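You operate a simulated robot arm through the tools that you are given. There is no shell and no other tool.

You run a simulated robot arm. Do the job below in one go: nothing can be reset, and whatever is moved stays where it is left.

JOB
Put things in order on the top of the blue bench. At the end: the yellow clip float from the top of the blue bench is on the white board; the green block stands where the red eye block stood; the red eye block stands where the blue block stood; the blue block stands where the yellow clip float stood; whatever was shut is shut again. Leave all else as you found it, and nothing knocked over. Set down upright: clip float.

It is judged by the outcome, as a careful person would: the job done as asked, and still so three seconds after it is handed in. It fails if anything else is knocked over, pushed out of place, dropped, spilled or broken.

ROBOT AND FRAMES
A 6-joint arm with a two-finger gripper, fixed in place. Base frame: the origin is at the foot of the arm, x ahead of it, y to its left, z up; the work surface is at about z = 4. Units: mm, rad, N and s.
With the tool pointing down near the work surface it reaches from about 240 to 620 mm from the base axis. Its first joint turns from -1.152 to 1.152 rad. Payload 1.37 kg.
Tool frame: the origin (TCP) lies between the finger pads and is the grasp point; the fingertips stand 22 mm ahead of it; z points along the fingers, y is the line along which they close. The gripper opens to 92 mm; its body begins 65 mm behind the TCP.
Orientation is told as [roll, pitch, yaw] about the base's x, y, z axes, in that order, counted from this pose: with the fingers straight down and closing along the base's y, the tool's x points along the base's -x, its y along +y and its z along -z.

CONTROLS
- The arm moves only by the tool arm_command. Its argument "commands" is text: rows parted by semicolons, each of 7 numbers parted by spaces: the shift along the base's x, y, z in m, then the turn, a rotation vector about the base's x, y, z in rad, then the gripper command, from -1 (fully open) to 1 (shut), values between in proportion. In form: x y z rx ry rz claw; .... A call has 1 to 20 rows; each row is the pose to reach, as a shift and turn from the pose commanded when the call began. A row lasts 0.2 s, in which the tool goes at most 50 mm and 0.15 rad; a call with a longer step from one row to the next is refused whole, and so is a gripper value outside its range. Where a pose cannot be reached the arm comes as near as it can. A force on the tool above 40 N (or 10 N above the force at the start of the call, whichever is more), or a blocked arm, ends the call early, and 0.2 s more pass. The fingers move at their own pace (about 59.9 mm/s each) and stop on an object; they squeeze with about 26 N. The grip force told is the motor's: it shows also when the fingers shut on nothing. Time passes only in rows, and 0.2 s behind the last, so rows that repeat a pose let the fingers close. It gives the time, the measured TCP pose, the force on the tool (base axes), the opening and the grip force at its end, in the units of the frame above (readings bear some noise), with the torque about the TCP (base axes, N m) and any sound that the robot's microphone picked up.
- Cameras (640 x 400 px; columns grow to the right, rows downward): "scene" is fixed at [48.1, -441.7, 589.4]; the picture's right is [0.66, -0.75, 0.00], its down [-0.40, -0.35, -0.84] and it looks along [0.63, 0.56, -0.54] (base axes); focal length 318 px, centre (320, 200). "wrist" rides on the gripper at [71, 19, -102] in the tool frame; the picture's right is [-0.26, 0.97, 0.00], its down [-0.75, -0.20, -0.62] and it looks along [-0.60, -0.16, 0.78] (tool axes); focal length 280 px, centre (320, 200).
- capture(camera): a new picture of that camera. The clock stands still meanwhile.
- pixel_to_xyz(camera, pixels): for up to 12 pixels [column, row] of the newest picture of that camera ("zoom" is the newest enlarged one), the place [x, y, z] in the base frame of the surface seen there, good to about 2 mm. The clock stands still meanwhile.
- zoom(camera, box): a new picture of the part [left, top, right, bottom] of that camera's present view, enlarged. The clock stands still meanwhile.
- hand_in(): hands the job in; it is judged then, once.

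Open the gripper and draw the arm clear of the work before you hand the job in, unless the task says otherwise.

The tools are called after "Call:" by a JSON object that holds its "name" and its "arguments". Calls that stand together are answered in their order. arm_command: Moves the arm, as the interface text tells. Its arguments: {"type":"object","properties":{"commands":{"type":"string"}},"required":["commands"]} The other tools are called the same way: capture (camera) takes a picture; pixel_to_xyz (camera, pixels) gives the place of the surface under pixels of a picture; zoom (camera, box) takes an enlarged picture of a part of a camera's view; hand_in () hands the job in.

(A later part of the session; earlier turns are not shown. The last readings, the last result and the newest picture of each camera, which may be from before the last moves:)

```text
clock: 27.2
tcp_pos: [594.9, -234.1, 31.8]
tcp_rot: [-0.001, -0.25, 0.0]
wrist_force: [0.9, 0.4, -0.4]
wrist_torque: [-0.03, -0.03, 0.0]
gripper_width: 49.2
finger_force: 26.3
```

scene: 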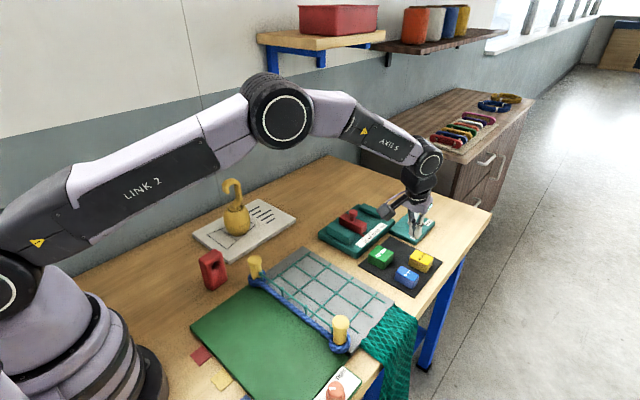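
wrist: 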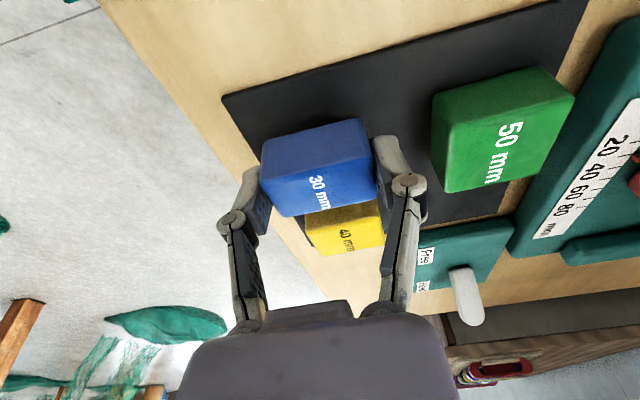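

Now I open slightly (60 mm), go 2.5 mm deeper, watching for fingertip contact with the mat.

Call:
{"name": "arm_command", "arguments": {"commands": "0 0 -0.0003 0 0 0 0.1; 0 0 -0.0003 0 0 0 -0.3; 0 0 -0.0003 0 0 0 -0.3; 0 0 -0.0012 0 0 0 -0.3; 0 0 -0.0022 0 0 0 -0.3; 0 0 -0.003 0 0 0 -0.3; 0 0 -0.003 0 0 0 -0.3"}}

Call:
{"name": "zoom", "arguments": {"camera": "scene", "box": [372, 240, 452, 290]}}

```text
clock: 28.8
tcp_pos: [595.3, -235.2, 27.6]
tcp_rot: [-0.001, -0.25, 0.0]
wrist_force: [0.9, -0.3, 0.5]
wrist_torque: [0.0, 0.01, -0.02]
gripper_width: 60.0
finger_force: 0.1
```

```text
8.00 times, centred on (412, 265) of scene
```

zoom: 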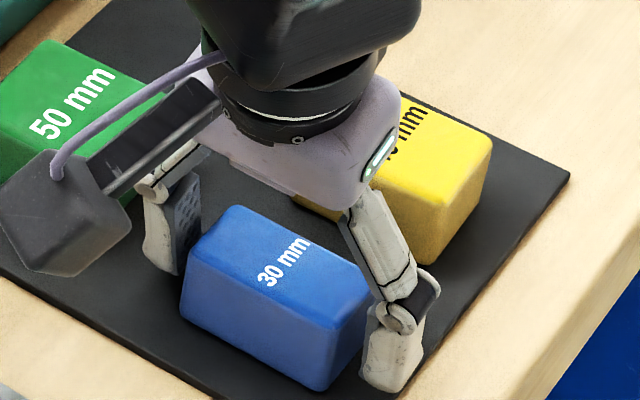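

No contact with the mat yet. I go 1.5 mm more, then close.

Call:
{"name": "arm_command", "arguments": {"commands": "0 0 -0.0008 0 0 0 -0.3; 0 0 -0.0015 0 0 0 -0.3; 0 0 -0.0015 0 0 0 -0.3"}}

```text
clock: 29.6
tcp_pos: [593.9, -236.1, 26.8]
tcp_rot: [0.0, -0.249, 0.0]
wrist_force: [-0.8, 0.3, 1.3]
wrist_torque: [0.0, -0.01, 0.0]
gripper_width: 59.4
finger_force: 0.2
```

Call:
{"name": "arm_command", "arguments": {"commands": "0 0 0 0 0 0 0.0; 0 0 0 0 0 0 0.3; 0 0 0 0 0 0 1; 0 0 0 0 0 0 1; 0 0 0 0 0 0 1; 0 0 0 0 0 0 1"}}

Call:
{"name": "zoom", "arguments": {"camera": "wrist", "box": [210, 100, 450, 250]}}

```text
clock: 31.0
tcp_pos: [595.2, -235.6, 26.5]
tcp_rot: [0.0, -0.249, 0.001]
wrist_force: [-1.8, 0.6, 2.7]
wrist_torque: [0.06, 0.05, 0.03]
gripper_width: 48.9
finger_force: 26.0
```

```text
2.67 times, centred on (330, 175) of wrist
```

zoom: 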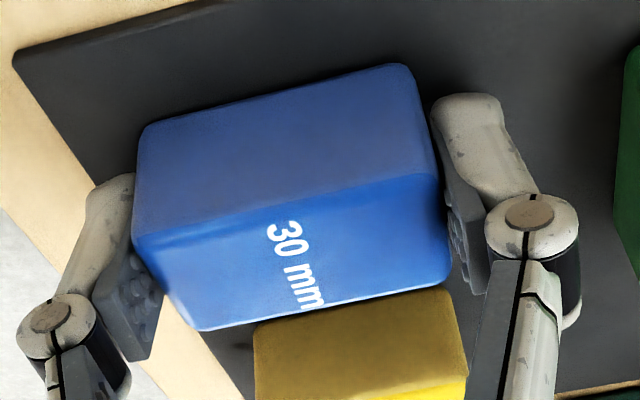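

The grip is now about 5 mm deeper. I lift slowly with a gentle ramp.

Call:
{"name": "arm_command", "arguments": {"commands": "0 0 0.001 0 0 0 1; 0 0 0.003 0 0 0 1; 0 0 0.006 0 0 0 1; 0 0 0.01 0 0 0 1; 0 0 0.015 0 0 0 1; 0 0 0.021 0 0 0 1; 0 0 0.028 0 0 0 1; 0 0 0.036 0 0 0 1; 0 0 0.045 0 0 0 1; 0 0 0.055 0 0 0 1; 0 0 0.065 0 0 0 1; 0 0 0.075 0 0 0 1; 0 0 0.084 0 0 0 1; 0 0 0.091 0 0 0 1; 0 0 0.096 0 0 0 1; 0 0 0.099 0 0 0 1; 0 0 0.1 0 0 0 1"}}

Call:
{"name": "zoom", "arguments": {"camera": "scene", "box": [340, 180, 468, 290]}}

Call:
{"name": "zoom", "arguments": {"camera": "wrist", "box": [210, 100, 450, 250]}}

```text
clock: 34.6
tcp_pos: [593.0, -235.9, 125.1]
tcp_rot: [0.001, -0.251, -0.002]
wrist_force: [0.2, -0.3, -1.0]
wrist_torque: [-0.01, -0.05, -0.03]
gripper_width: 49.2
finger_force: 26.5
```

```text
3.64 times, centred on (404, 235) of scene
```

zoom: 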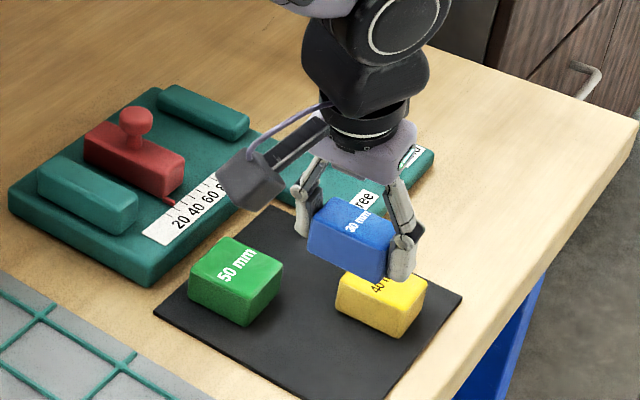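

```text
2.67 times, centred on (330, 175) of wrist
```

zoom: 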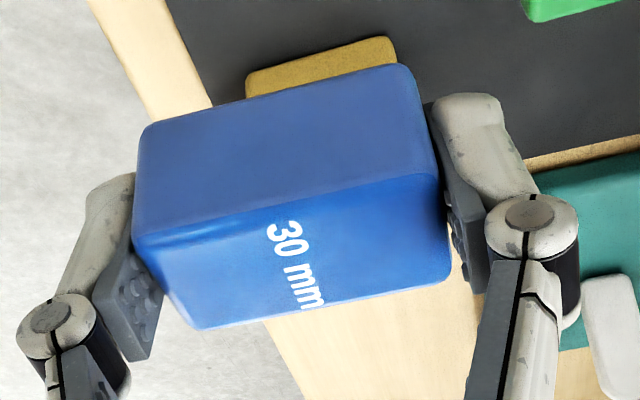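

The block is firmly held, unchanged in the grip. I carry it slowly toward the float's old spot, first half, rising 50 mm.

Call:
{"name": "arm_command", "arguments": {"commands": "-0.0024 0.0032 0.002 0 0 0 1; -0.0073 0.0095 0.005 0 0 0 1; -0.0134 0.0175 0.009 0 0 0 1; -0.0206 0.027 0.014 0 0 0 1; -0.0291 0.0381 0.02 0 0 0 1; -0.0388 0.0509 0.026 0 0 0 1; -0.0498 0.0652 0.032 0 0 0 1; -0.0613 0.0803 0.038 0 0 0 1; -0.0734 0.0962 0.043 0 0 0 1; -0.0856 0.1121 0.047 0 0 0 1; -0.0977 0.128 0.05 0 0 0 1; -0.1099 0.1439 0.05 0 0 0 1; -0.122 0.1598 0.05 0 0 0 1; -0.1341 0.1757 0.05 0 0 0 1; -0.1463 0.1915 0.05 0 0 0 1; -0.1578 0.2066 0.05 0 0 0 1; -0.1681 0.2202 0.05 0 0 0 1; -0.1766 0.2313 0.05 0 0 0 1; -0.1827 0.2392 0.05 0 0 0 1; -0.1863 0.244 0.05 0 0 0 1"}}

Call:
{"name": "capture", "arguments": {"camera": "wrist"}}

Call:
{"name": "capture", "arguments": {"camera": "scene"}}

```text
clock: 38.8
tcp_pos: [408.4, 7.7, 175.2]
tcp_rot: [0.0, -0.25, 0.001]
wrist_force: [-0.6, -0.2, -0.1]
wrist_torque: [-0.02, 0.02, 0.01]
gripper_width: 49.2
finger_force: 26.1
```

```text
taken
```

wrist: 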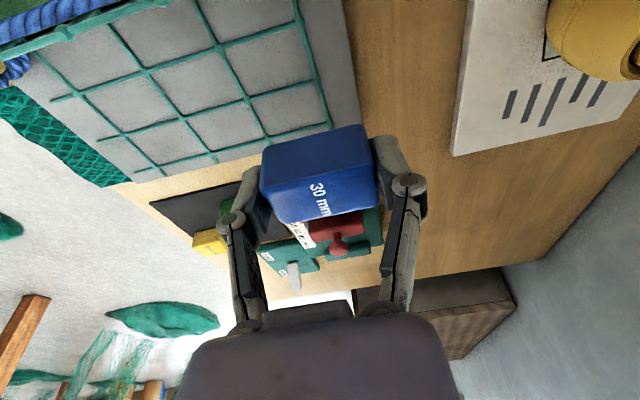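

```text
taken
```

scene: 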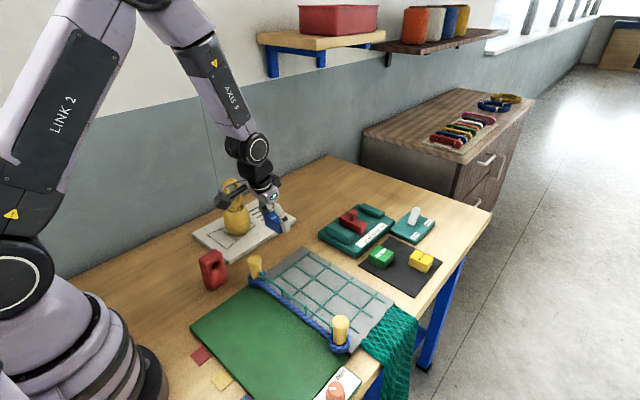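

Blue is unchanged in the grip. I carry on the second half to above (209.5,268), staying at this height.

Call:
{"name": "arm_command", "arguments": {"commands": "-0.0026 0.0034 0 0 0 0 1; -0.0078 0.0101 0 0 0 0 1; -0.0143 0.0186 0 0 0 0 1; -0.0219 0.0287 0 0 0 0 1; -0.031 0.0405 0 0 0 0 1; -0.0413 0.0541 0 0 0 0 1; -0.053 0.0694 0 0 0 0 1; -0.0652 0.0854 0 0 0 0 1; -0.0781 0.1023 0 0 0 0 1; -0.0911 0.1192 0 0 0 0 1; -0.1039 0.1361 0 0 0 0 1; -0.1169 0.153 0 0 0 0 1; -0.1298 0.17 0 0 0 0 1; -0.1427 0.1869 0 0 0 0 1; -0.1556 0.2037 0 0 0 0 1; -0.1679 0.2198 0 0 0 0 1; -0.1788 0.2342 0 0 0 0 1; -0.1879 0.246 0 0 0 0 1; -0.1944 0.2544 0 0 0 0 1; -0.1982 0.2595 0 0 0 0 1"}}

Call:
{"name": "capture", "arguments": {"camera": "wrist"}}

Call:
{"name": "capture", "arguments": {"camera": "scene"}}

```text
clock: 43.0
tcp_pos: [210.4, 268.5, 177.5]
tcp_rot: [0.002, -0.25, 0.0]
wrist_force: [-0.1, 0.7, -0.4]
wrist_torque: [-0.04, -0.01, -0.03]
gripper_width: 49.0
finger_force: 25.7
```

```text
taken
```

wrist: 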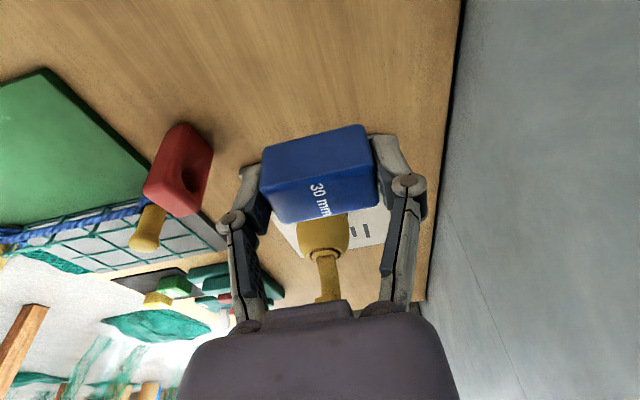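

```text
taken
```

scene: 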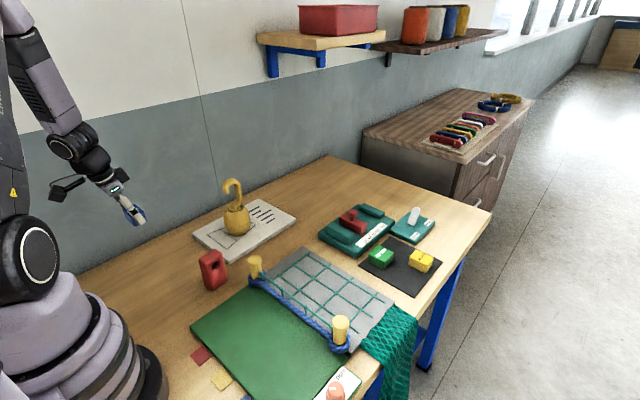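

Blue is above the target spot. I descend gently to just above the bench.

Call:
{"name": "arm_command", "arguments": {"commands": "0 0 -0.004 0 0 0 1; 0 0 -0.011 0 0 0 1; 0 0 -0.021 0 0 0 1; 0 0 -0.034 0 0 0 1; 0 0 -0.048 0 0 0 1; 0 0 -0.062 0 0 0 1; 0 0 -0.076 0 0 0 1; 0 0 -0.09 0 0 0 1; 0 0 -0.103 0 0 0 1; 0 0 -0.115 0 0 0 1; 0 0 -0.126 0 0 0 1; 0 0 -0.135 0 0 0 1; 0 0 -0.142 0 0 0 1; 0 0 -0.146 0 0 0 1; 0 0 -0.147 0 0 0 1"}}

Call:
{"name": "zoom", "arguments": {"camera": "scene", "box": [70, 190, 230, 290]}}

```text
clock: 46.2
tcp_pos: [231.0, 300.4, 51.6]
tcp_rot: [-0.006, -0.248, 0.001]
wrist_force: [0.2, 0.0, 0.1]
wrist_torque: [0.01, 0.01, -0.02]
gripper_width: 48.9
finger_force: 26.0
out of reach, approached as far as the arm can: row 7, 8, 9, 10, 11, 12, 13, 14, 15
```

```text
4.00 times, centred on (150, 240) of scene
```

zoom: 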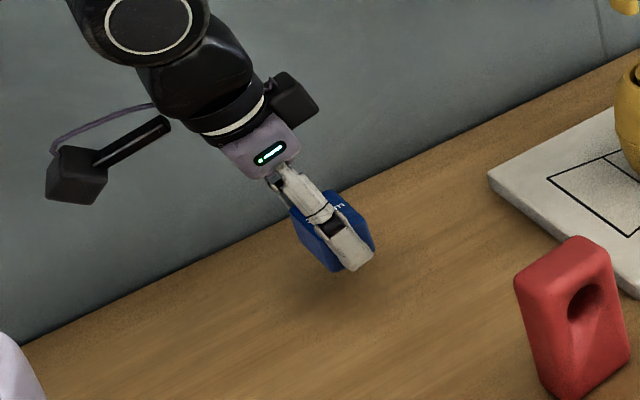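

The low, near pose with this tilt is out of reach: the arm stopped at (231,300,52) still holding the block clear of everything. I raise it back up gradually and see where it settles.

Call:
{"name": "arm_command", "arguments": {"commands": "0 0 0.005 0 0 0 1; 0 0 0.012 0 0 0 1; 0 0 0.022 0 0 0 1; 0 0 0.034 0 0 0 1; 0 0 0.047 0 0 0 1; 0 0 0.06 0 0 0 1; 0 0 0.073 0 0 0 1; 0 0 0.086 0 0 0 1; 0 0 0.099 0 0 0 1; 0 0 0.111 0 0 0 1; 0 0 0.121 0 0 0 1; 0 0 0.128 0 0 0 1; 0 0 0.131 0 0 0 1"}}

Call:
{"name": "capture", "arguments": {"camera": "wrist"}}

Call:
{"name": "capture", "arguments": {"camera": "scene"}}

```text
clock: 49.0
tcp_pos: [229.8, 299.3, 184.9]
tcp_rot: [0.0, -0.251, 0.001]
wrist_force: [0.4, 0.6, 0.0]
wrist_torque: [0.01, -0.03, -0.01]
gripper_width: 49.1
finger_force: 26.2
```

```text
taken
```

wrist: 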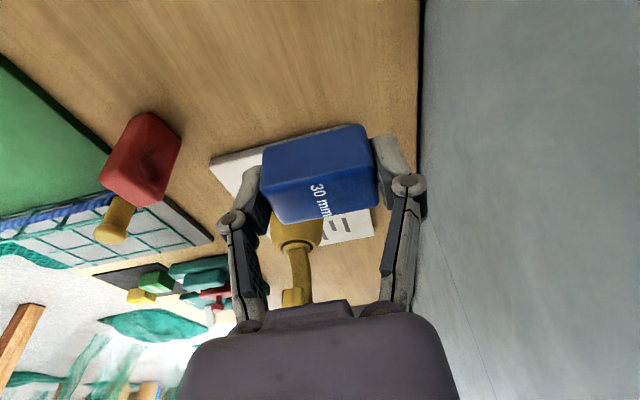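

```text
taken
```

scene: 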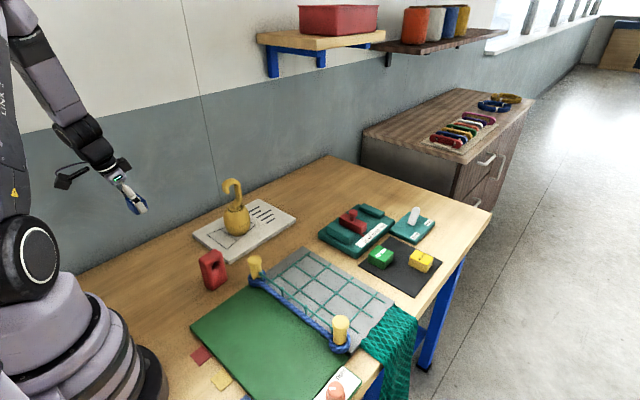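

Blue is still firmly held at about (230,299,185). I'll set it on a free bench spot within comfortable reach and regrip it straight-down; let me measure the free area between the board, the net plate and the gauge.

Call:
{"name": "pixel_to_xyz", "arguments": {"camera": "scene", "pixels": [[300, 232], [310, 225], [285, 245], [270, 250], [301, 247], [262, 262], [318, 238], [348, 205], [330, 215], [295, 237], [320, 230], [357, 258]]}}

Call:
{"name": "zoom", "arguments": {"camera": "scene", "box": [220, 180, 380, 280]}}

```text
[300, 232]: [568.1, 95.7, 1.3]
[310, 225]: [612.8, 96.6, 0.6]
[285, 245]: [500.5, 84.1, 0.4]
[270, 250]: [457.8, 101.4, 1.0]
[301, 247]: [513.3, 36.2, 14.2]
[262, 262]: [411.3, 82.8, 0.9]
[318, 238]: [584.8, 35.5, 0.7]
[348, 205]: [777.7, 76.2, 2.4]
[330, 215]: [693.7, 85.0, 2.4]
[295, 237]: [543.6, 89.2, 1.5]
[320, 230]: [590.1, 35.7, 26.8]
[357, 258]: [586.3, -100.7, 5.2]
```

```text
4.00 times, centred on (300, 230) of scene
```

zoom: 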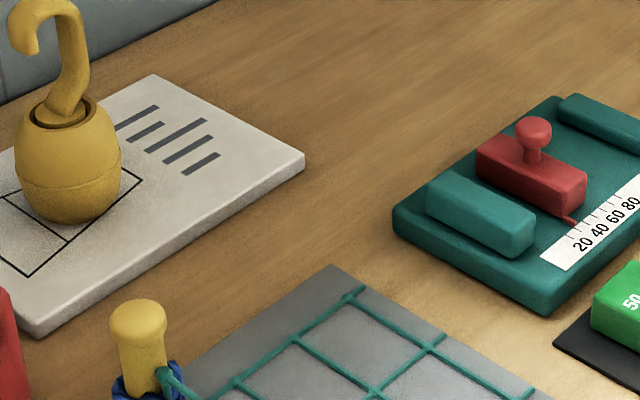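

The free strip at x≈500, y≈40–135 is clear (plate edge y≈36, board edge y≈137). I carry blue there, first leg passing well away from the float's hook.

Call:
{"name": "arm_command", "arguments": {"commands": "0.0023 -0.0033 0 0 0 0 1; 0.0068 -0.0099 0 0 0 0 1; 0.0124 -0.0182 0 0 0 0 1; 0.0192 -0.0281 0 0 0 0 1; 0.0271 -0.0397 0 0 0 0 1; 0.0362 -0.0529 0 0 0 0 1; 0.0463 -0.0677 0 0 0 0 1; 0.0576 -0.0843 0 0 0 0 1; 0.0701 -0.1024 0 0 0 0 1; 0.0825 -0.1206 0 0 0 0 1; 0.0938 -0.1371 0 0 0 0 1; 0.104 -0.152 0 0 0 0 1; 0.113 -0.1652 0 0 0 0 1; 0.1198 -0.1751 0 0 0 0 1; 0.1243 -0.1817 0 0 0 0 1; 0.1277 -0.1867 0 0 0 0 1; 0.13 -0.19 0 0 0 0 1"}}

Call:
{"name": "capture", "arguments": {"camera": "wrist"}}

```text
clock: 52.6
tcp_pos: [360.7, 110.3, 185.6]
tcp_rot: [0.0, -0.249, 0.0]
wrist_force: [-0.6, 0.9, -0.1]
wrist_torque: [0.01, 0.01, 0.0]
gripper_width: 49.1
finger_force: 25.6
```

```text
taken
```

wrist: 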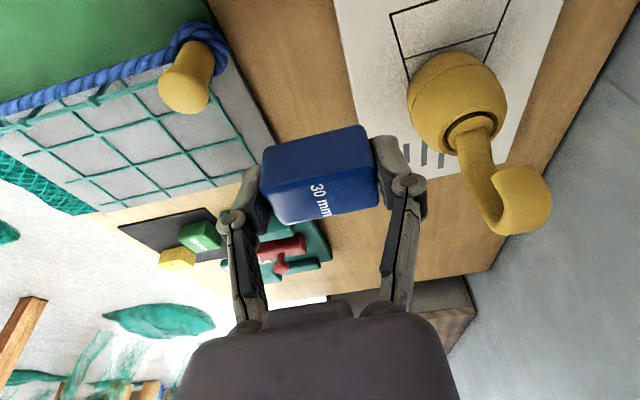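

Blue still well seated. I move to above (500,87) and then examine before lowering.

Call:
{"name": "arm_command", "arguments": {"commands": "0.0039 -0.0006 0 0 0 0 1; 0.0118 -0.0019 0 0 0 0 1; 0.0217 -0.0035 0 0 0 0 1; 0.0336 -0.0054 0 0 0 0 1; 0.0474 -0.0077 0 0 0 0 1; 0.0632 -0.0102 0 0 0 0 1; 0.0809 -0.0131 0 0 0 0 1; 0.0967 -0.0157 0 0 0 0 1; 0.1105 -0.0179 0 0 0 0 1; 0.1214 -0.0197 0 0 0 0 1; 0.1303 -0.0211 0 0 0 0 1; 0.1362 -0.0221 0 0 0 0 1; 0.1396 -0.0226 0 0 0 0 1; 0.1396 -0.0226 -0.004 0 0 0 1; 0.1396 -0.0226 -0.012 0 0 0 1; 0.1396 -0.0226 -0.024 0 0 0 1; 0.1396 -0.0226 -0.038 0 0 0 1; 0.1396 -0.0226 -0.05 0 0 0 1; 0.1396 -0.0226 -0.058 0 0 0 1; 0.1396 -0.0226 -0.062 0 0 0 1"}}

Call:
{"name": "capture", "arguments": {"camera": "wrist"}}

Call:
{"name": "zoom", "arguments": {"camera": "scene", "box": [220, 160, 380, 280]}}

```text
clock: 56.8
tcp_pos: [497.7, 87.7, 122.3]
tcp_rot: [-0.001, -0.249, 0.0]
wrist_force: [-0.1, 0.5, -0.3]
wrist_torque: [0.01, -0.02, 0.01]
gripper_width: 49.1
finger_force: 25.5
```

```text
taken
```

wrist: 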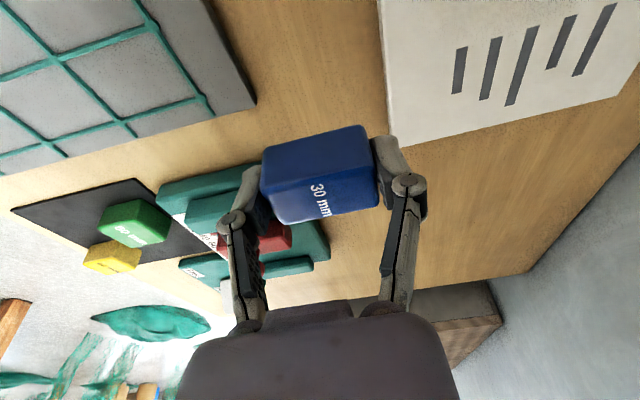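

```text
3.33 times, centred on (300, 220) of scene
```

zoom: 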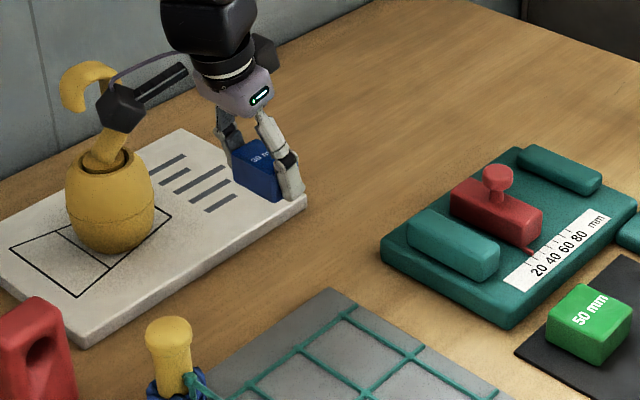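

Position is right, with the board edge and plate both clear. I lower to just above the bench.

Call:
{"name": "arm_command", "arguments": {"commands": "0.0015 0 -0.004 0 0 0 1; 0.0015 0 -0.011 0 0 0 1; 0.0015 0 -0.021 0 0 0 1; 0.0015 0 -0.034 0 0 0 1; 0.0015 0 -0.048 0 0 0 1; 0.0015 0 -0.061 0 0 0 1; 0.0015 0 -0.072 0 0 0 1; 0.0015 0 -0.081 0 0 0 1; 0.0015 0 -0.087 0 0 0 1; 0.0015 0 -0.091 0 0 0 1; 0.0015 0 -0.093 0 0 0 1; 0.0015 0 -0.093 0 0 0 1"}}

Call:
{"name": "zoom", "arguments": {"camera": "scene", "box": [230, 190, 358, 270]}}

```text
clock: 59.4
tcp_pos: [501.0, 89.5, 30.4]
tcp_rot: [0.0, -0.249, 0.0]
wrist_force: [-0.3, 0.0, -0.3]
wrist_torque: [0.0, 0.0, -0.06]
gripper_width: 49.1
finger_force: 25.7
```

```text
5.00 times, centred on (294, 230) of scene
```

zoom: 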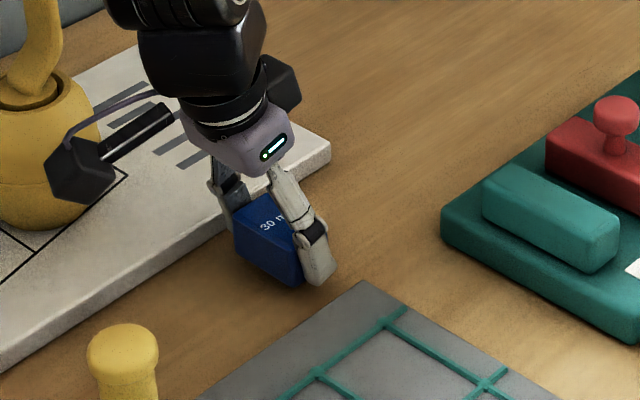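

About 5 mm to go. I lower in 1 mm rows and read the force.

Call:
{"name": "arm_command", "arguments": {"commands": "0 0 -0.001 0 0 0 1; 0 0 -0.002 0 0 0 1; 0 0 -0.003 0 0 0 1; 0 0 -0.0038 0 0 0 1; 0 0 -0.0038 0 0 0 1"}}

```text
clock: 60.6
tcp_pos: [501.6, 88.0, 26.1]
tcp_rot: [0.0, -0.248, 0.0]
wrist_force: [-0.4, 0.6, 0.2]
wrist_torque: [-0.01, 0.02, -0.03]
gripper_width: 49.0
finger_force: 26.1
```

Call:
{"name": "arm_command", "arguments": {"commands": "0 0 -0.0007 0 0 0 1; 0 0 -0.0014 0 0 0 1; 0 0 -0.0014 0 0 0 1"}}

```text
clock: 61.4
tcp_pos: [501.0, 88.0, 24.1]
tcp_rot: [-0.002, -0.25, 0.001]
wrist_force: [0.4, -0.9, -1.2]
wrist_torque: [0.04, 0.02, 0.01]
gripper_width: 48.9
finger_force: 26.2
```

No contact yet (−1.2 N is the block's weight). I continue in fine steps.

Call:
{"name": "arm_command", "arguments": {"commands": "0 0 -0.0006 0 0 0 1; 0 0 -0.0012 0 0 0 1; 0 0 -0.0012 0 0 0 1"}}

Call:
{"name": "zoom", "arguments": {"camera": "scene", "box": [254, 210, 334, 260]}}

```text
clock: 62.2
tcp_pos: [501.4, 88.8, 24.1]
tcp_rot: [0.0, -0.253, -0.001]
wrist_force: [-1.4, -2.3, 6.8]
wrist_torque: [-0.01, 0.03, -0.01]
gripper_width: 48.7
finger_force: 26.0
```

```text
8.00 times, centred on (294, 235) of scene
```

zoom: 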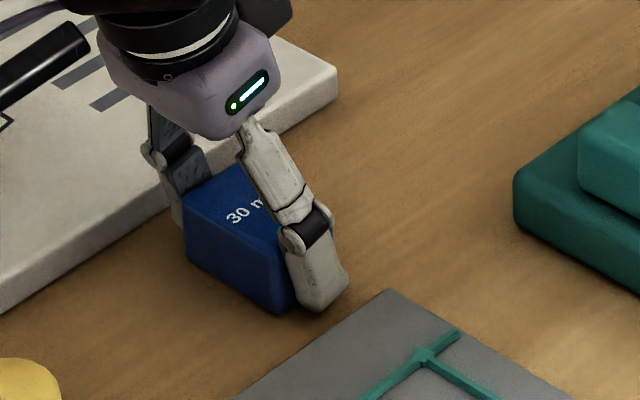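

Contact at 6.8 N. I ease up slightly, open to ~58 mm, and rise.

Call:
{"name": "arm_command", "arguments": {"commands": "0 0 0.0004 0 0 0 0.6; 0 0 0.0004 0 0 0 -0.2; 0 0 0.0004 0 0 0 -0.24; 0 0 0.0004 0 0 0 -0.24; 0 0 0.01 0 0 0 -0.24; 0 0 0.03 0 0 0 -0.24; 0 0 0.06 0 0 0 -0.24; 0 0 0.09 0 0 0 -0.24; 0 0 0.11 0 0 0 -0.24; 0 0 0.11 0 0 0 -0.24"}}

Call:
{"name": "capture", "arguments": {"camera": "wrist"}}

Call:
{"name": "zoom", "arguments": {"camera": "scene", "box": [220, 180, 380, 280]}}

```text
clock: 64.4
tcp_pos: [500.8, 86.2, 131.9]
tcp_rot: [0.0, -0.25, 0.0]
wrist_force: [-0.1, 0.3, 1.0]
wrist_torque: [0.01, 0.02, -0.01]
gripper_width: 57.3
finger_force: 0.0
```

```text
taken
```

wrist: 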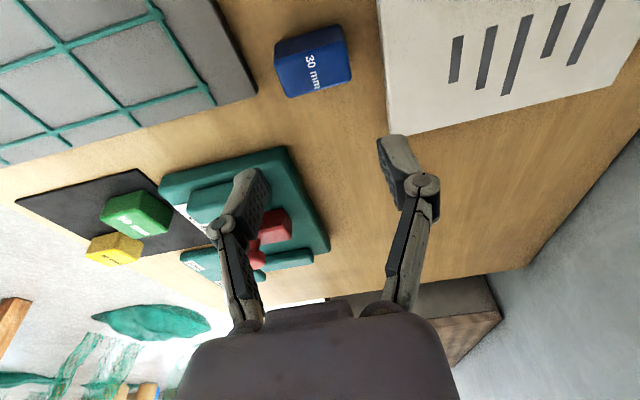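

```text
4.00 times, centred on (300, 230) of scene
```

zoom: 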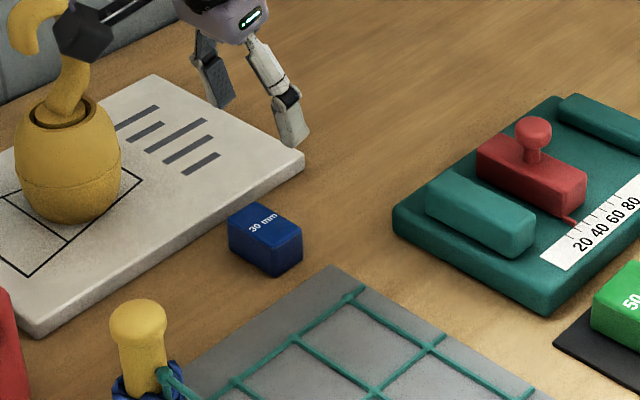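

Blue stands upright at about (500,88). I turn the tool straight down and measure the block for a vertical regrip.

Call:
{"name": "arm_command", "arguments": {"commands": "0 0 0 0 0.1 0 -0.3; 0 0 0 0 0.2 0 -0.3; 0 0 0 0 0.25 0 -0.3; 0 0 0 0 0.25 0 -0.3"}}

Call:
{"name": "zoom", "arguments": {"camera": "wrist", "box": [260, 40, 420, 140]}}

Call:
{"name": "zoom", "arguments": {"camera": "scene", "box": [262, 220, 310, 250]}}

```text
clock: 65.4
tcp_pos: [502.2, 86.4, 133.1]
tcp_rot: [0.0, 0.0, 0.002]
wrist_force: [-0.3, 0.3, -0.1]
wrist_torque: [0.02, 0.0, 0.0]
gripper_width: 59.9
finger_force: 0.1
```

```text
4.00 times, centred on (340, 90) of wrist
```

zoom: 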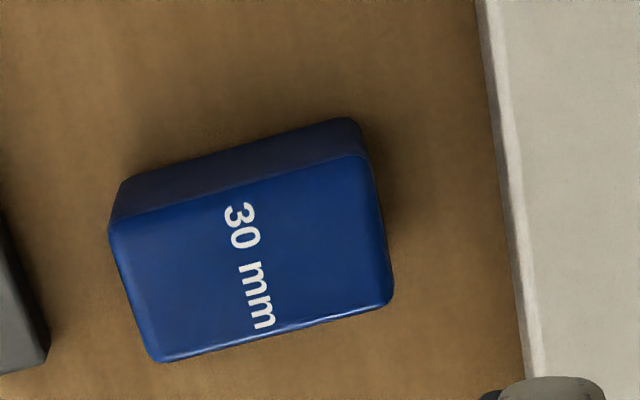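

```text
13.33 times, centred on (286, 235) of scene
```

zoom: 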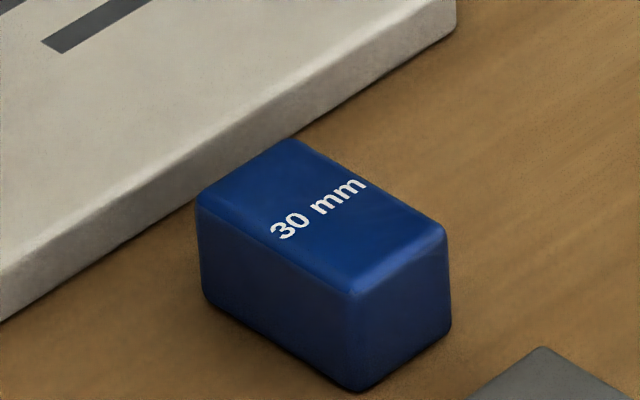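

Call:
{"name": "pixel_to_xyz", "arguments": {"camera": "zoom", "pixels": [[205, 200], [290, 145], [438, 235], [355, 285], [320, 215], [275, 300], [400, 300], [245, 255], [540, 355], [360, 380], [230, 320], [300, 360]]}}

Call:
{"name": "pixel_to_xyz", "arguments": {"camera": "wrist", "pixels": [[290, 97], [353, 82], [357, 113], [300, 128], [325, 105], [385, 80], [310, 90], [322, 122], [294, 113], [355, 98], [270, 130], [345, 72]]}}

```text
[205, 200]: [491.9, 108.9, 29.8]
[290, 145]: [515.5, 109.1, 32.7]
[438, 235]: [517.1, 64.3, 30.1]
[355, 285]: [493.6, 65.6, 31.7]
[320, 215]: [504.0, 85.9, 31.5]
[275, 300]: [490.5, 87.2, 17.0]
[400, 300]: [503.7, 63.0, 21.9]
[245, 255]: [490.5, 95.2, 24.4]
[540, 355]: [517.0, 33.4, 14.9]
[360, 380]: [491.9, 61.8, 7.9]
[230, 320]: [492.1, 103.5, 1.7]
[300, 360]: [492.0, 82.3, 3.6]
```

```text
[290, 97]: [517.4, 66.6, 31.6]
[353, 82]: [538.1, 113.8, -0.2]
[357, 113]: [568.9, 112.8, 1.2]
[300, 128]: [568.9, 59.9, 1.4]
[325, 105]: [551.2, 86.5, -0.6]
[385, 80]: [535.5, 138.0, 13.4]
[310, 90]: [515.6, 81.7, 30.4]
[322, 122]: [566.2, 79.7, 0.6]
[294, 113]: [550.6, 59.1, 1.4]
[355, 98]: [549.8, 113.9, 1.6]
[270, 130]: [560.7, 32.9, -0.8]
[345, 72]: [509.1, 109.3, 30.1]
```

Blue measured: x 490.5–518.5, y 62–110.5, top z≈32. I descend straight down over (504.5,86.5) with 60 mm opening.

Call:
{"name": "arm_command", "arguments": {"commands": "0.0032 -0.001 -0.03 0 0 0 -0.3; 0.0032 -0.001 -0.06 0 0 0 -0.3; 0.0032 -0.001 -0.08 0 0 0 -0.3; 0.0032 -0.001 -0.095 0 0 0 -0.3; 0.0032 -0.001 -0.102 0 0 0 -0.3; 0.0032 -0.001 -0.105 0 0 0 -0.3; 0.0032 -0.001 -0.105 0 0 0 -0.3"}}

Call:
{"name": "capture", "arguments": {"camera": "wrist"}}

Call:
{"name": "zoom", "arguments": {"camera": "scene", "box": [254, 210, 334, 260]}}

```text
clock: 67.0
tcp_pos: [504.5, 85.7, 29.4]
tcp_rot: [-0.001, 0.0, 0.0]
wrist_force: [1.0, -0.5, -0.3]
wrist_torque: [-0.01, 0.0, 0.02]
gripper_width: 59.9
finger_force: 0.1
```

```text
taken
```

wrist: 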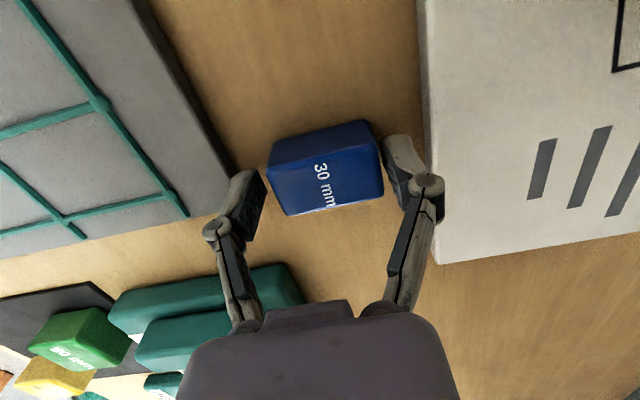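

```text
8.00 times, centred on (294, 235) of scene
```

zoom: 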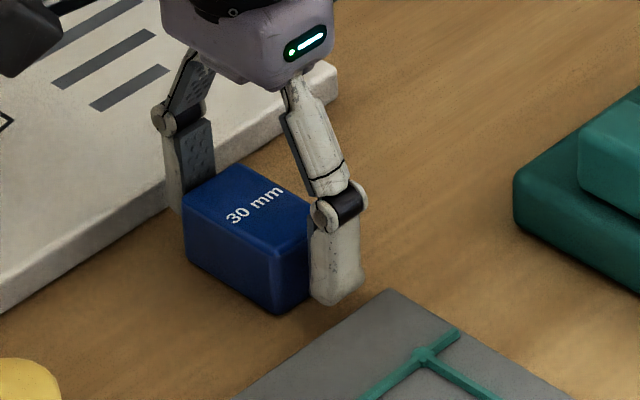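

Fingers straddle the block centrally. I go 3 mm deeper and close.

Call:
{"name": "arm_command", "arguments": {"commands": "0 0 -0.0015 0 0 0 -0.3; 0 0 -0.003 0 0 0 -0.3; 0 0 -0.003 0 0 0 -0.3; 0 0 -0.003 0 0 0 0; 0 0 -0.003 0 0 0 0.5; 0 0 -0.003 0 0 0 1; 0 0 -0.003 0 0 0 1; 0 0 -0.003 0 0 0 1"}}

Call:
{"name": "zoom", "arguments": {"camera": "wrist", "box": [210, 100, 450, 250]}}

```text
clock: 68.8
tcp_pos: [503.9, 86.6, 25.8]
tcp_rot: [0.002, 0.001, 0.0]
wrist_force: [-0.6, 0.5, 0.8]
wrist_torque: [0.01, 0.02, 0.03]
gripper_width: 49.3
finger_force: 26.2
```

```text
2.67 times, centred on (330, 175) of wrist
```

zoom: 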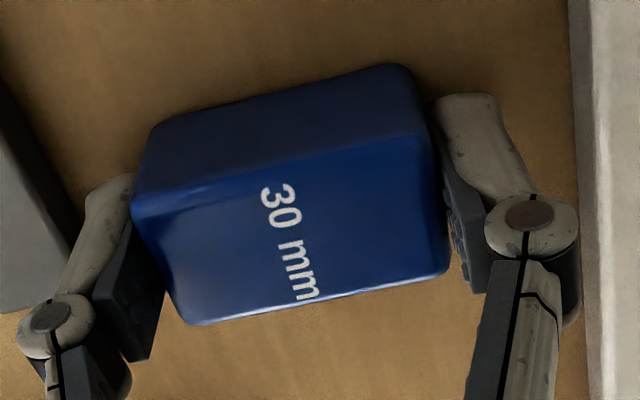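

Good grip (49.3 mm). I lift slowly 140 mm.

Call:
{"name": "arm_command", "arguments": {"commands": "0 0 0.001 0 0 0 1; 0 0 0.003 0 0 0 1; 0 0 0.006 0 0 0 1; 0 0 0.01 0 0 0 1; 0 0 0.015 0 0 0 1; 0 0 0.021 0 0 0 1; 0 0 0.029 0 0 0 1; 0 0 0.039 0 0 0 1; 0 0 0.051 0 0 0 1; 0 0 0.065 0 0 0 1; 0 0 0.079 0 0 0 1; 0 0 0.093 0 0 0 1; 0 0 0.107 0 0 0 1; 0 0 0.119 0 0 0 1; 0 0 0.129 0 0 0 1; 0 0 0.136 0 0 0 1; 0 0 0.14 0 0 0 1"}}

Call:
{"name": "capture", "arguments": {"camera": "wrist"}}

```text
clock: 72.4
tcp_pos: [505.1, 86.9, 165.1]
tcp_rot: [0.0, 0.0, 0.0]
wrist_force: [-1.3, -1.5, -0.1]
wrist_torque: [0.01, 0.02, -0.01]
gripper_width: 49.0
finger_force: 26.3
```

```text
taken
```

wrist: 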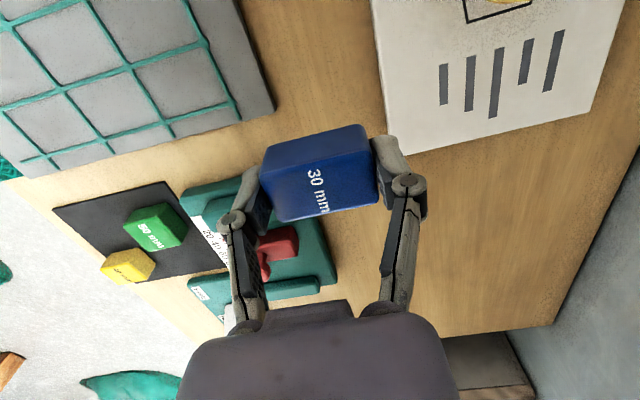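

Held well. I carry it back toward the float's old spot, first leg to (360,110).

Call:
{"name": "arm_command", "arguments": {"commands": "-0.0039 0.0006 0.001 0 0 0 1; -0.0118 0.0019 0.003 0 0 0 1; -0.0217 0.0035 0.005 0 0 0 1; -0.0336 0.0054 0.007 0 0 0 1; -0.0474 0.0076 0.01 0 0 0 1; -0.0632 0.0101 0.012 0 0 0 1; -0.0809 0.013 0.014 0 0 0 1; -0.0987 0.0158 0.015 0 0 0 1; -0.1135 0.0182 0.015 0 0 0 1; -0.1253 0.0201 0.015 0 0 0 1; -0.1342 0.0215 0.015 0 0 0 1; -0.1402 0.0224 0.015 0 0 0 1; -0.144 0.023 0.015 0 0 0 1"}}

Call:
{"name": "arm_command", "arguments": {"commands": "-0.0028 0.0029 0 0 0 0 1; -0.0083 0.0087 0 0 0 0 1; -0.0152 0.016 0 0 0 0 1; -0.0235 0.0247 0 0 0 0 1; -0.0331 0.0348 0 0 0 0 1; -0.0442 0.0464 0 0 0 0 1; -0.0566 0.0594 0 0 0 0 1; -0.0697 0.0732 0 0 0 0 1; -0.0835 0.0877 0 0 0 0 1; -0.0966 0.1014 0 0 0 0 1; -0.109 0.1145 0 0 0 0 1; -0.1201 0.1261 0 0 0 0 1; -0.1297 0.1362 0 0 0 0 1; -0.138 0.1449 0 0 0 0 1; -0.1442 0.1514 0 0 0 0 1; -0.1483 0.1558 0 0 0 0 1; -0.1505 0.158 0 0 0 0 1"}}

Call:
{"name": "capture", "arguments": {"camera": "wrist"}}

Call:
{"name": "capture", "arguments": {"camera": "scene"}}

```text
clock: 75.2
tcp_pos: [360.0, 111.0, 180.6]
tcp_rot: [-0.002, 0.001, 0.002]
wrist_force: [0.3, -0.3, -0.4]
wrist_torque: [0.0, 0.0, 0.0]
gripper_width: 49.1
finger_force: 25.6
```

```text
clock: 78.8
tcp_pos: [208.6, 269.2, 181.1]
tcp_rot: [0.001, 0.0, -0.002]
wrist_force: [0.2, 0.3, 0.7]
wrist_torque: [0.03, -0.01, -0.02]
gripper_width: 49.3
finger_force: 26.1
```

```text
taken
```

wrist: 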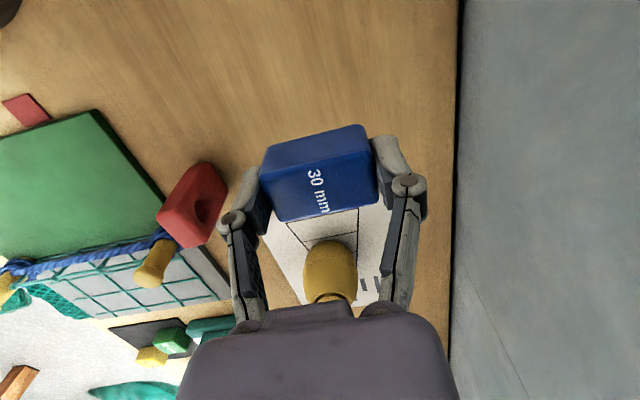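

```text
taken
```

scene: 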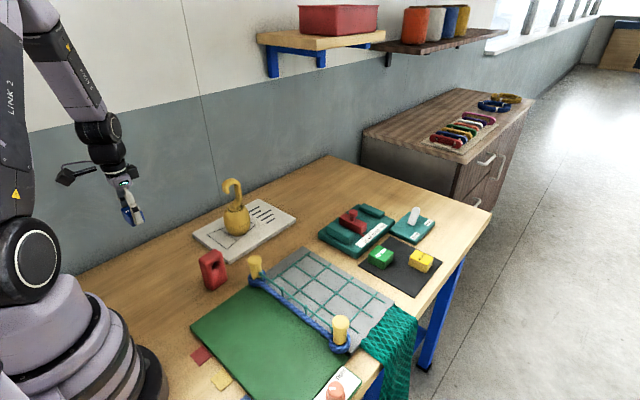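

Blue is above the target. I descend halfway first to verify reach at this pose.

Call:
{"name": "arm_command", "arguments": {"commands": "0 0 -0.004 0 0 0 1; 0 0 -0.011 0 0 0 1; 0 0 -0.021 0 0 0 1; 0 0 -0.034 0 0 0 1; 0 0 -0.047 0 0 0 1; 0 0 -0.06 0 0 0 1; 0 0 -0.073 0 0 0 1; 0 0 -0.084 0 0 0 1; 0 0 -0.093 0 0 0 1; 0 0 -0.098 0 0 0 1; 0 0 -0.1 0 0 0 1"}}

```text
clock: 81.2
tcp_pos: [209.3, 268.3, 80.1]
tcp_rot: [-0.001, 0.0, 0.002]
wrist_force: [-0.1, -0.5, -1.4]
wrist_torque: [0.01, 0.03, 0.02]
gripper_width: 49.0
finger_force: 25.3
```

Reach is fine here. I continue down to about z=30.

Call:
{"name": "arm_command", "arguments": {"commands": "0 0 -0.003 0 0 0 1; 0 0 -0.008 0 0 0 1; 0 0 -0.015 0 0 0 1; 0 0 -0.023 0 0 0 1; 0 0 -0.031 0 0 0 1; 0 0 -0.039 0 0 0 1; 0 0 -0.045 0 0 0 1; 0 0 -0.049 0 0 0 1; 0 0 -0.0505 0 0 0 1; 0 0 -0.0505 0 0 0 1"}}

Call:
{"name": "zoom", "arguments": {"camera": "scene", "box": [86, 210, 214, 290]}}

```text
clock: 83.4
tcp_pos: [209.6, 267.3, 29.9]
tcp_rot: [0.0, 0.0, 0.001]
wrist_force: [-0.6, -0.3, -0.1]
wrist_torque: [0.02, 0.01, 0.01]
gripper_width: 49.0
finger_force: 26.1
```

```text
5.00 times, centred on (150, 250) of scene
```

zoom: 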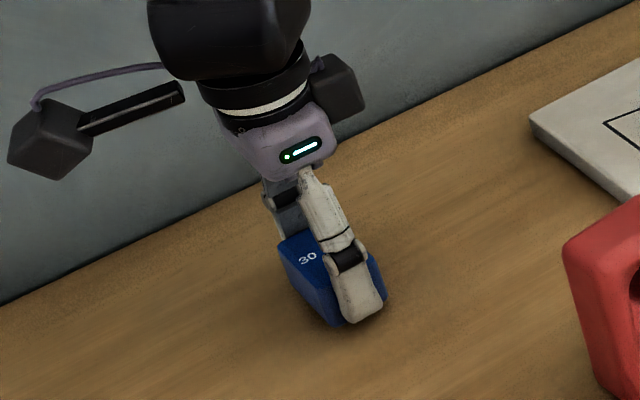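

I lower the last ~4 mm in small steps until contact.

Call:
{"name": "arm_command", "arguments": {"commands": "0 0 -0.001 0 0 0 1; 0 0 -0.002 0 0 0 1; 0 0 -0.003 0 0 0 1; 0 0 -0.0036 0 0 0 1; 0 0 -0.0036 0 0 0 1"}}

```text
clock: 84.6
tcp_pos: [208.4, 268.7, 26.8]
tcp_rot: [-0.001, 0.0, 0.001]
wrist_force: [0.1, -0.9, -0.4]
wrist_torque: [0.01, -0.02, -0.01]
gripper_width: 48.9
finger_force: 25.2
```

Call:
{"name": "arm_command", "arguments": {"commands": "0 0 -0.0006 0 0 0 1; 0 0 -0.0012 0 0 0 1; 0 0 -0.0012 0 0 0 1"}}

```text
clock: 85.4
tcp_pos: [209.2, 268.6, 24.6]
tcp_rot: [0.002, -0.001, 0.0]
wrist_force: [-1.2, 0.0, 17.8]
wrist_torque: [0.0, 0.02, 0.02]
gripper_width: 49.1
finger_force: 25.4
```

Contact. I ease up 0.6 mm, open, and rise clear.

Call:
{"name": "arm_command", "arguments": {"commands": "0 0 0.0006 0 0 0 0.6; 0 0 0.0006 0 0 0 -0.2; 0 0 0.0006 0 0 0 -0.35; 0 0 0.0006 0 0 0 -0.35; 0 0 0.01 0 0 0 -0.35; 0 0 0.03 0 0 0 -0.35; 0 0 0.065 0 0 0 -0.35; 0 0 0.105 0 0 0 -0.35; 0 0 0.145 0 0 0 -0.35; 0 0 0.165 0 0 0 -0.35; 0 0 0.165 0 0 0 -0.35"}}

Call:
{"name": "capture", "arguments": {"camera": "wrist"}}

Call:
{"name": "zoom", "arguments": {"camera": "scene", "box": [86, 210, 246, 310]}}

Call:
{"name": "pixel_to_xyz", "arguments": {"camera": "scene", "pixels": [[146, 262], [152, 258], [160, 262], [150, 270], [207, 258], [212, 285], [236, 222], [151, 266]]}}

```text
clock: 87.8
tcp_pos: [211.4, 267.4, 191.5]
tcp_rot: [-0.001, 0.0, 0.0]
wrist_force: [-0.9, 0.8, -0.1]
wrist_torque: [-0.01, 0.01, 0.04]
gripper_width: 62.3
finger_force: 0.1
```

```text
taken
```

wrist: 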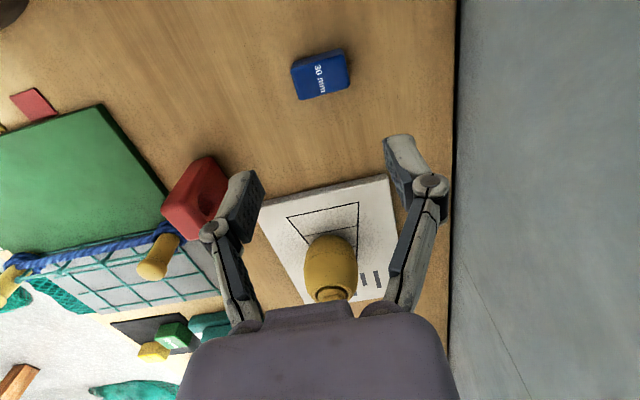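

```text
4.00 times, centred on (166, 260) of scene
```

zoom: 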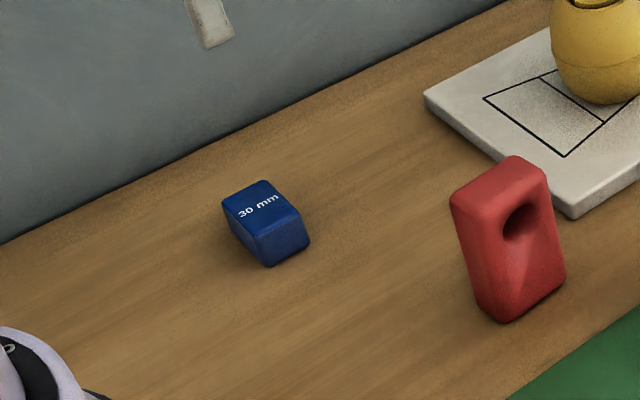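

```text
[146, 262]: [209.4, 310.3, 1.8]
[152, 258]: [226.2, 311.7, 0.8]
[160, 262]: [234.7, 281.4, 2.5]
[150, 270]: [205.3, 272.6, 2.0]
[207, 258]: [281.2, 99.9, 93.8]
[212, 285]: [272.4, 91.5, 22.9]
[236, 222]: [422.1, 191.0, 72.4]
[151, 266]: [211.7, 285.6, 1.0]
```

Blue stands upright on the float's old spot. I verify its position with zoom pixels.

Call:
{"name": "pixel_to_xyz", "arguments": {"camera": "zoom", "pixels": [[228, 203], [262, 184], [298, 213], [265, 235], [262, 208], [245, 235], [285, 245], [268, 262], [500, 185], [500, 280], [470, 205], [540, 180]]}}

```text
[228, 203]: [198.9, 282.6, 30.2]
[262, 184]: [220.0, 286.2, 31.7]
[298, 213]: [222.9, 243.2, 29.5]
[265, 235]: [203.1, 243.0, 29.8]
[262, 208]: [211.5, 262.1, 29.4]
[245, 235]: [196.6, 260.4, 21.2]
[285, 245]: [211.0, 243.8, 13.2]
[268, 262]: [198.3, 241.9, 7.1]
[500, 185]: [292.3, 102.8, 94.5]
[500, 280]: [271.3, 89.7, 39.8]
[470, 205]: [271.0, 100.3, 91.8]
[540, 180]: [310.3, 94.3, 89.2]
```

Blue is centred at about (210.5,266), matching the float's old centre. Next the red eye block: I look closely at its eye and faces.

Call:
{"name": "zoom", "arguments": {"camera": "scene", "box": [184, 240, 240, 295]}}

Call:
{"name": "zoom", "arguments": {"camera": "wrist", "box": [140, 130, 268, 250]}}

```text
7.27 times, centred on (212, 268) of scene
```

zoom: 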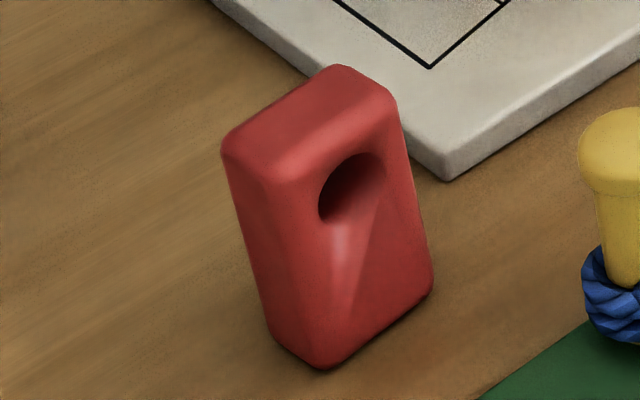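

```text
3.33 times, centred on (204, 190) of wrist
```

zoom: 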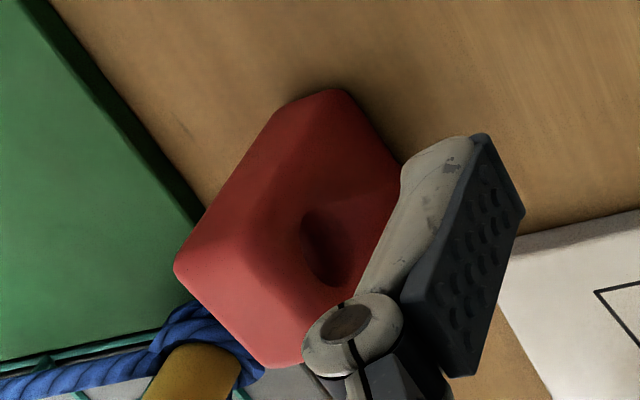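

The eye goes through along y in the upper half. I measure the rim and the solid regions of the front face.

Call:
{"name": "zoom", "arguments": {"camera": "scene", "box": [184, 240, 240, 295]}}

Call:
{"name": "pixel_to_xyz", "arguments": {"camera": "zoom", "pixels": [[318, 210], [330, 175], [360, 152], [387, 172], [340, 222], [285, 200], [405, 200], [300, 280], [340, 290], [400, 280], [325, 355], [425, 292]]}}

```text
7.27 times, centred on (212, 268) of scene
```

zoom: 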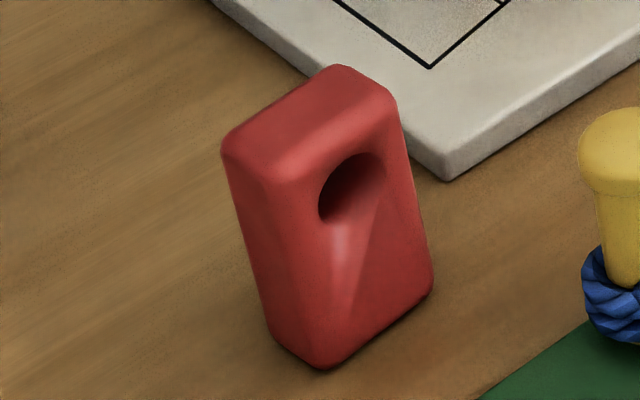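

```text
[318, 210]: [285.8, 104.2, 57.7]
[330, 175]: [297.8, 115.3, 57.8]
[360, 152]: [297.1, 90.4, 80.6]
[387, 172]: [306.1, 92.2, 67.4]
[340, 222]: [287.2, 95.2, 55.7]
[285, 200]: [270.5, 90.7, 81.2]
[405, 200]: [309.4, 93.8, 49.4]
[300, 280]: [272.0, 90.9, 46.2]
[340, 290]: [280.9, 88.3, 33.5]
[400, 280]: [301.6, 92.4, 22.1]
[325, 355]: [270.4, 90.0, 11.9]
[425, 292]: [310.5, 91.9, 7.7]
```

The eye spans about x 280–305, z 55–80; below it the block is solid. I'll grip across y low, at TCP z≈42. Moving above the red block first.

Call:
{"name": "arm_command", "arguments": {"commands": "0.01 -0.02 0 0 0 0 -0.35; 0.028 -0.058 0 0 0 0 -0.35; 0.046 -0.096 0 0 0 0 -0.35; 0.064 -0.133 0 0 0 0 -0.35; 0.0795 -0.164 0 0 0 0 -0.35; 0.0795 -0.164 0 0 0 0 -0.35; 0.0795 -0.164 0 0 0 0 -0.35"}}

Call:
{"name": "capture", "arguments": {"camera": "wrist"}}

```text
clock: 89.4
tcp_pos: [291.2, 103.6, 191.1]
tcp_rot: [-0.001, 0.0, 0.0]
wrist_force: [-0.3, 0.4, -0.2]
wrist_torque: [0.01, 0.0, 0.02]
gripper_width: 62.0
finger_force: 0.1
```

```text
taken
```

wrist: 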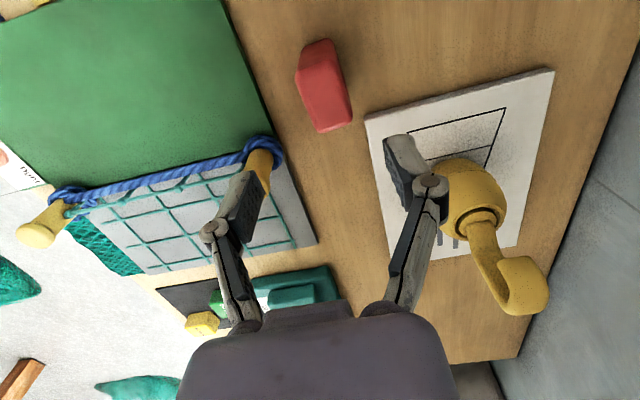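

Call:
{"name": "zoom", "arguments": {"camera": "wrist", "box": [264, 20, 392, 140]}}

Call:
{"name": "pixel_to_xyz", "arguments": {"camera": "wrist", "pixels": [[303, 72], [332, 67], [307, 95], [320, 128], [348, 120], [335, 100], [325, 110], [315, 80], [310, 45], [330, 45], [345, 90], [352, 115]]}}

```text
3.33 times, centred on (328, 80) of wrist
```

zoom: 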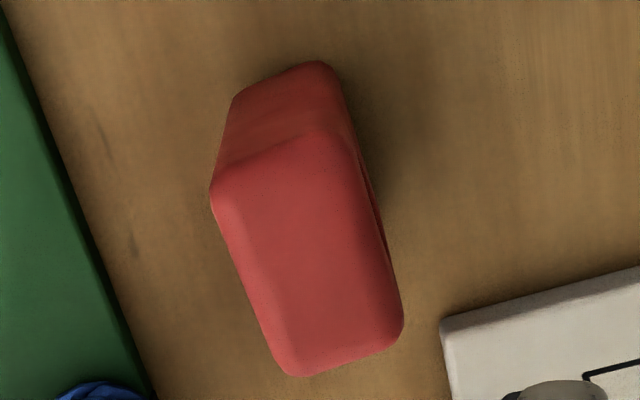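

```text
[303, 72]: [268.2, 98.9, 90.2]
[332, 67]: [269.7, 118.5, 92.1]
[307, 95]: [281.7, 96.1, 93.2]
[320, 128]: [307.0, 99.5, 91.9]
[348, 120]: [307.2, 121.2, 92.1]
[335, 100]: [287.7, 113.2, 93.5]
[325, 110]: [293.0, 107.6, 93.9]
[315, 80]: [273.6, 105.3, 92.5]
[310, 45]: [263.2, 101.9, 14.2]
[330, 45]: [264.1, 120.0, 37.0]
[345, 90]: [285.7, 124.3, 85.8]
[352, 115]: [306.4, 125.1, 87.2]
```

Combining both views the block spans y 91–125 (34 mm), x 264–312, centre ≈(288,108). I descend over it to z≈42.

Call:
{"name": "arm_command", "arguments": {"commands": "-0.001 0.0045 -0.03 0 0 0 -0.35; -0.001 0.0045 -0.065 0 0 0 -0.35; -0.001 0.0045 -0.095 0 0 0 -0.35; -0.001 0.0045 -0.12 0 0 0 -0.35; -0.001 0.0045 -0.138 0 0 0 -0.35; -0.001 0.0045 -0.148 0 0 0 -0.35; -0.001 0.0045 -0.148 0 0 0 -0.35"}}

Call:
{"name": "capture", "arguments": {"camera": "wrist"}}

Call:
{"name": "zoom", "arguments": {"camera": "scene", "box": [150, 200, 278, 300]}}

```text
clock: 91.0
tcp_pos: [288.4, 107.7, 42.9]
tcp_rot: [-0.001, 0.002, 0.001]
wrist_force: [-0.2, -0.6, -0.1]
wrist_torque: [-0.01, -0.01, 0.01]
gripper_width: 62.1
finger_force: 0.0
```

```text
taken
```

wrist: 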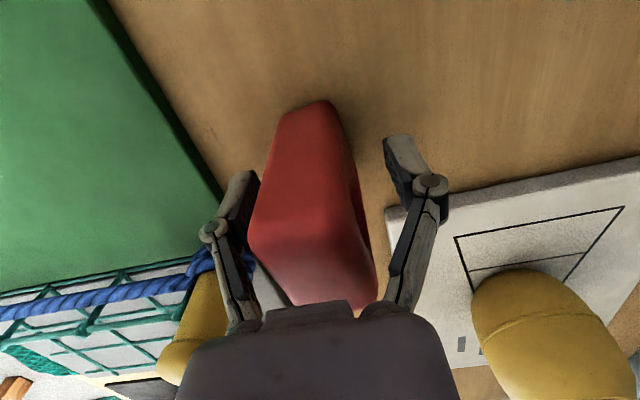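

```text
4.00 times, centred on (214, 250) of scene
```

zoom: 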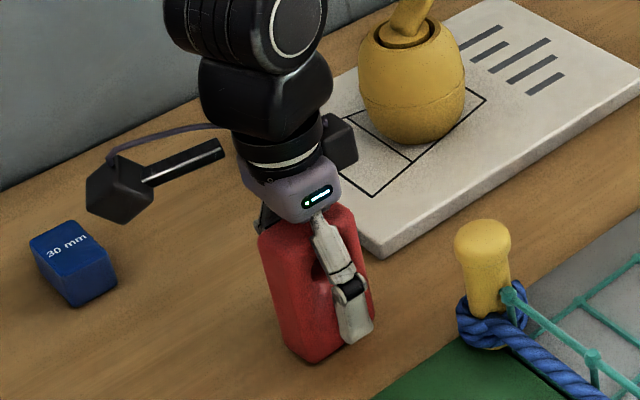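

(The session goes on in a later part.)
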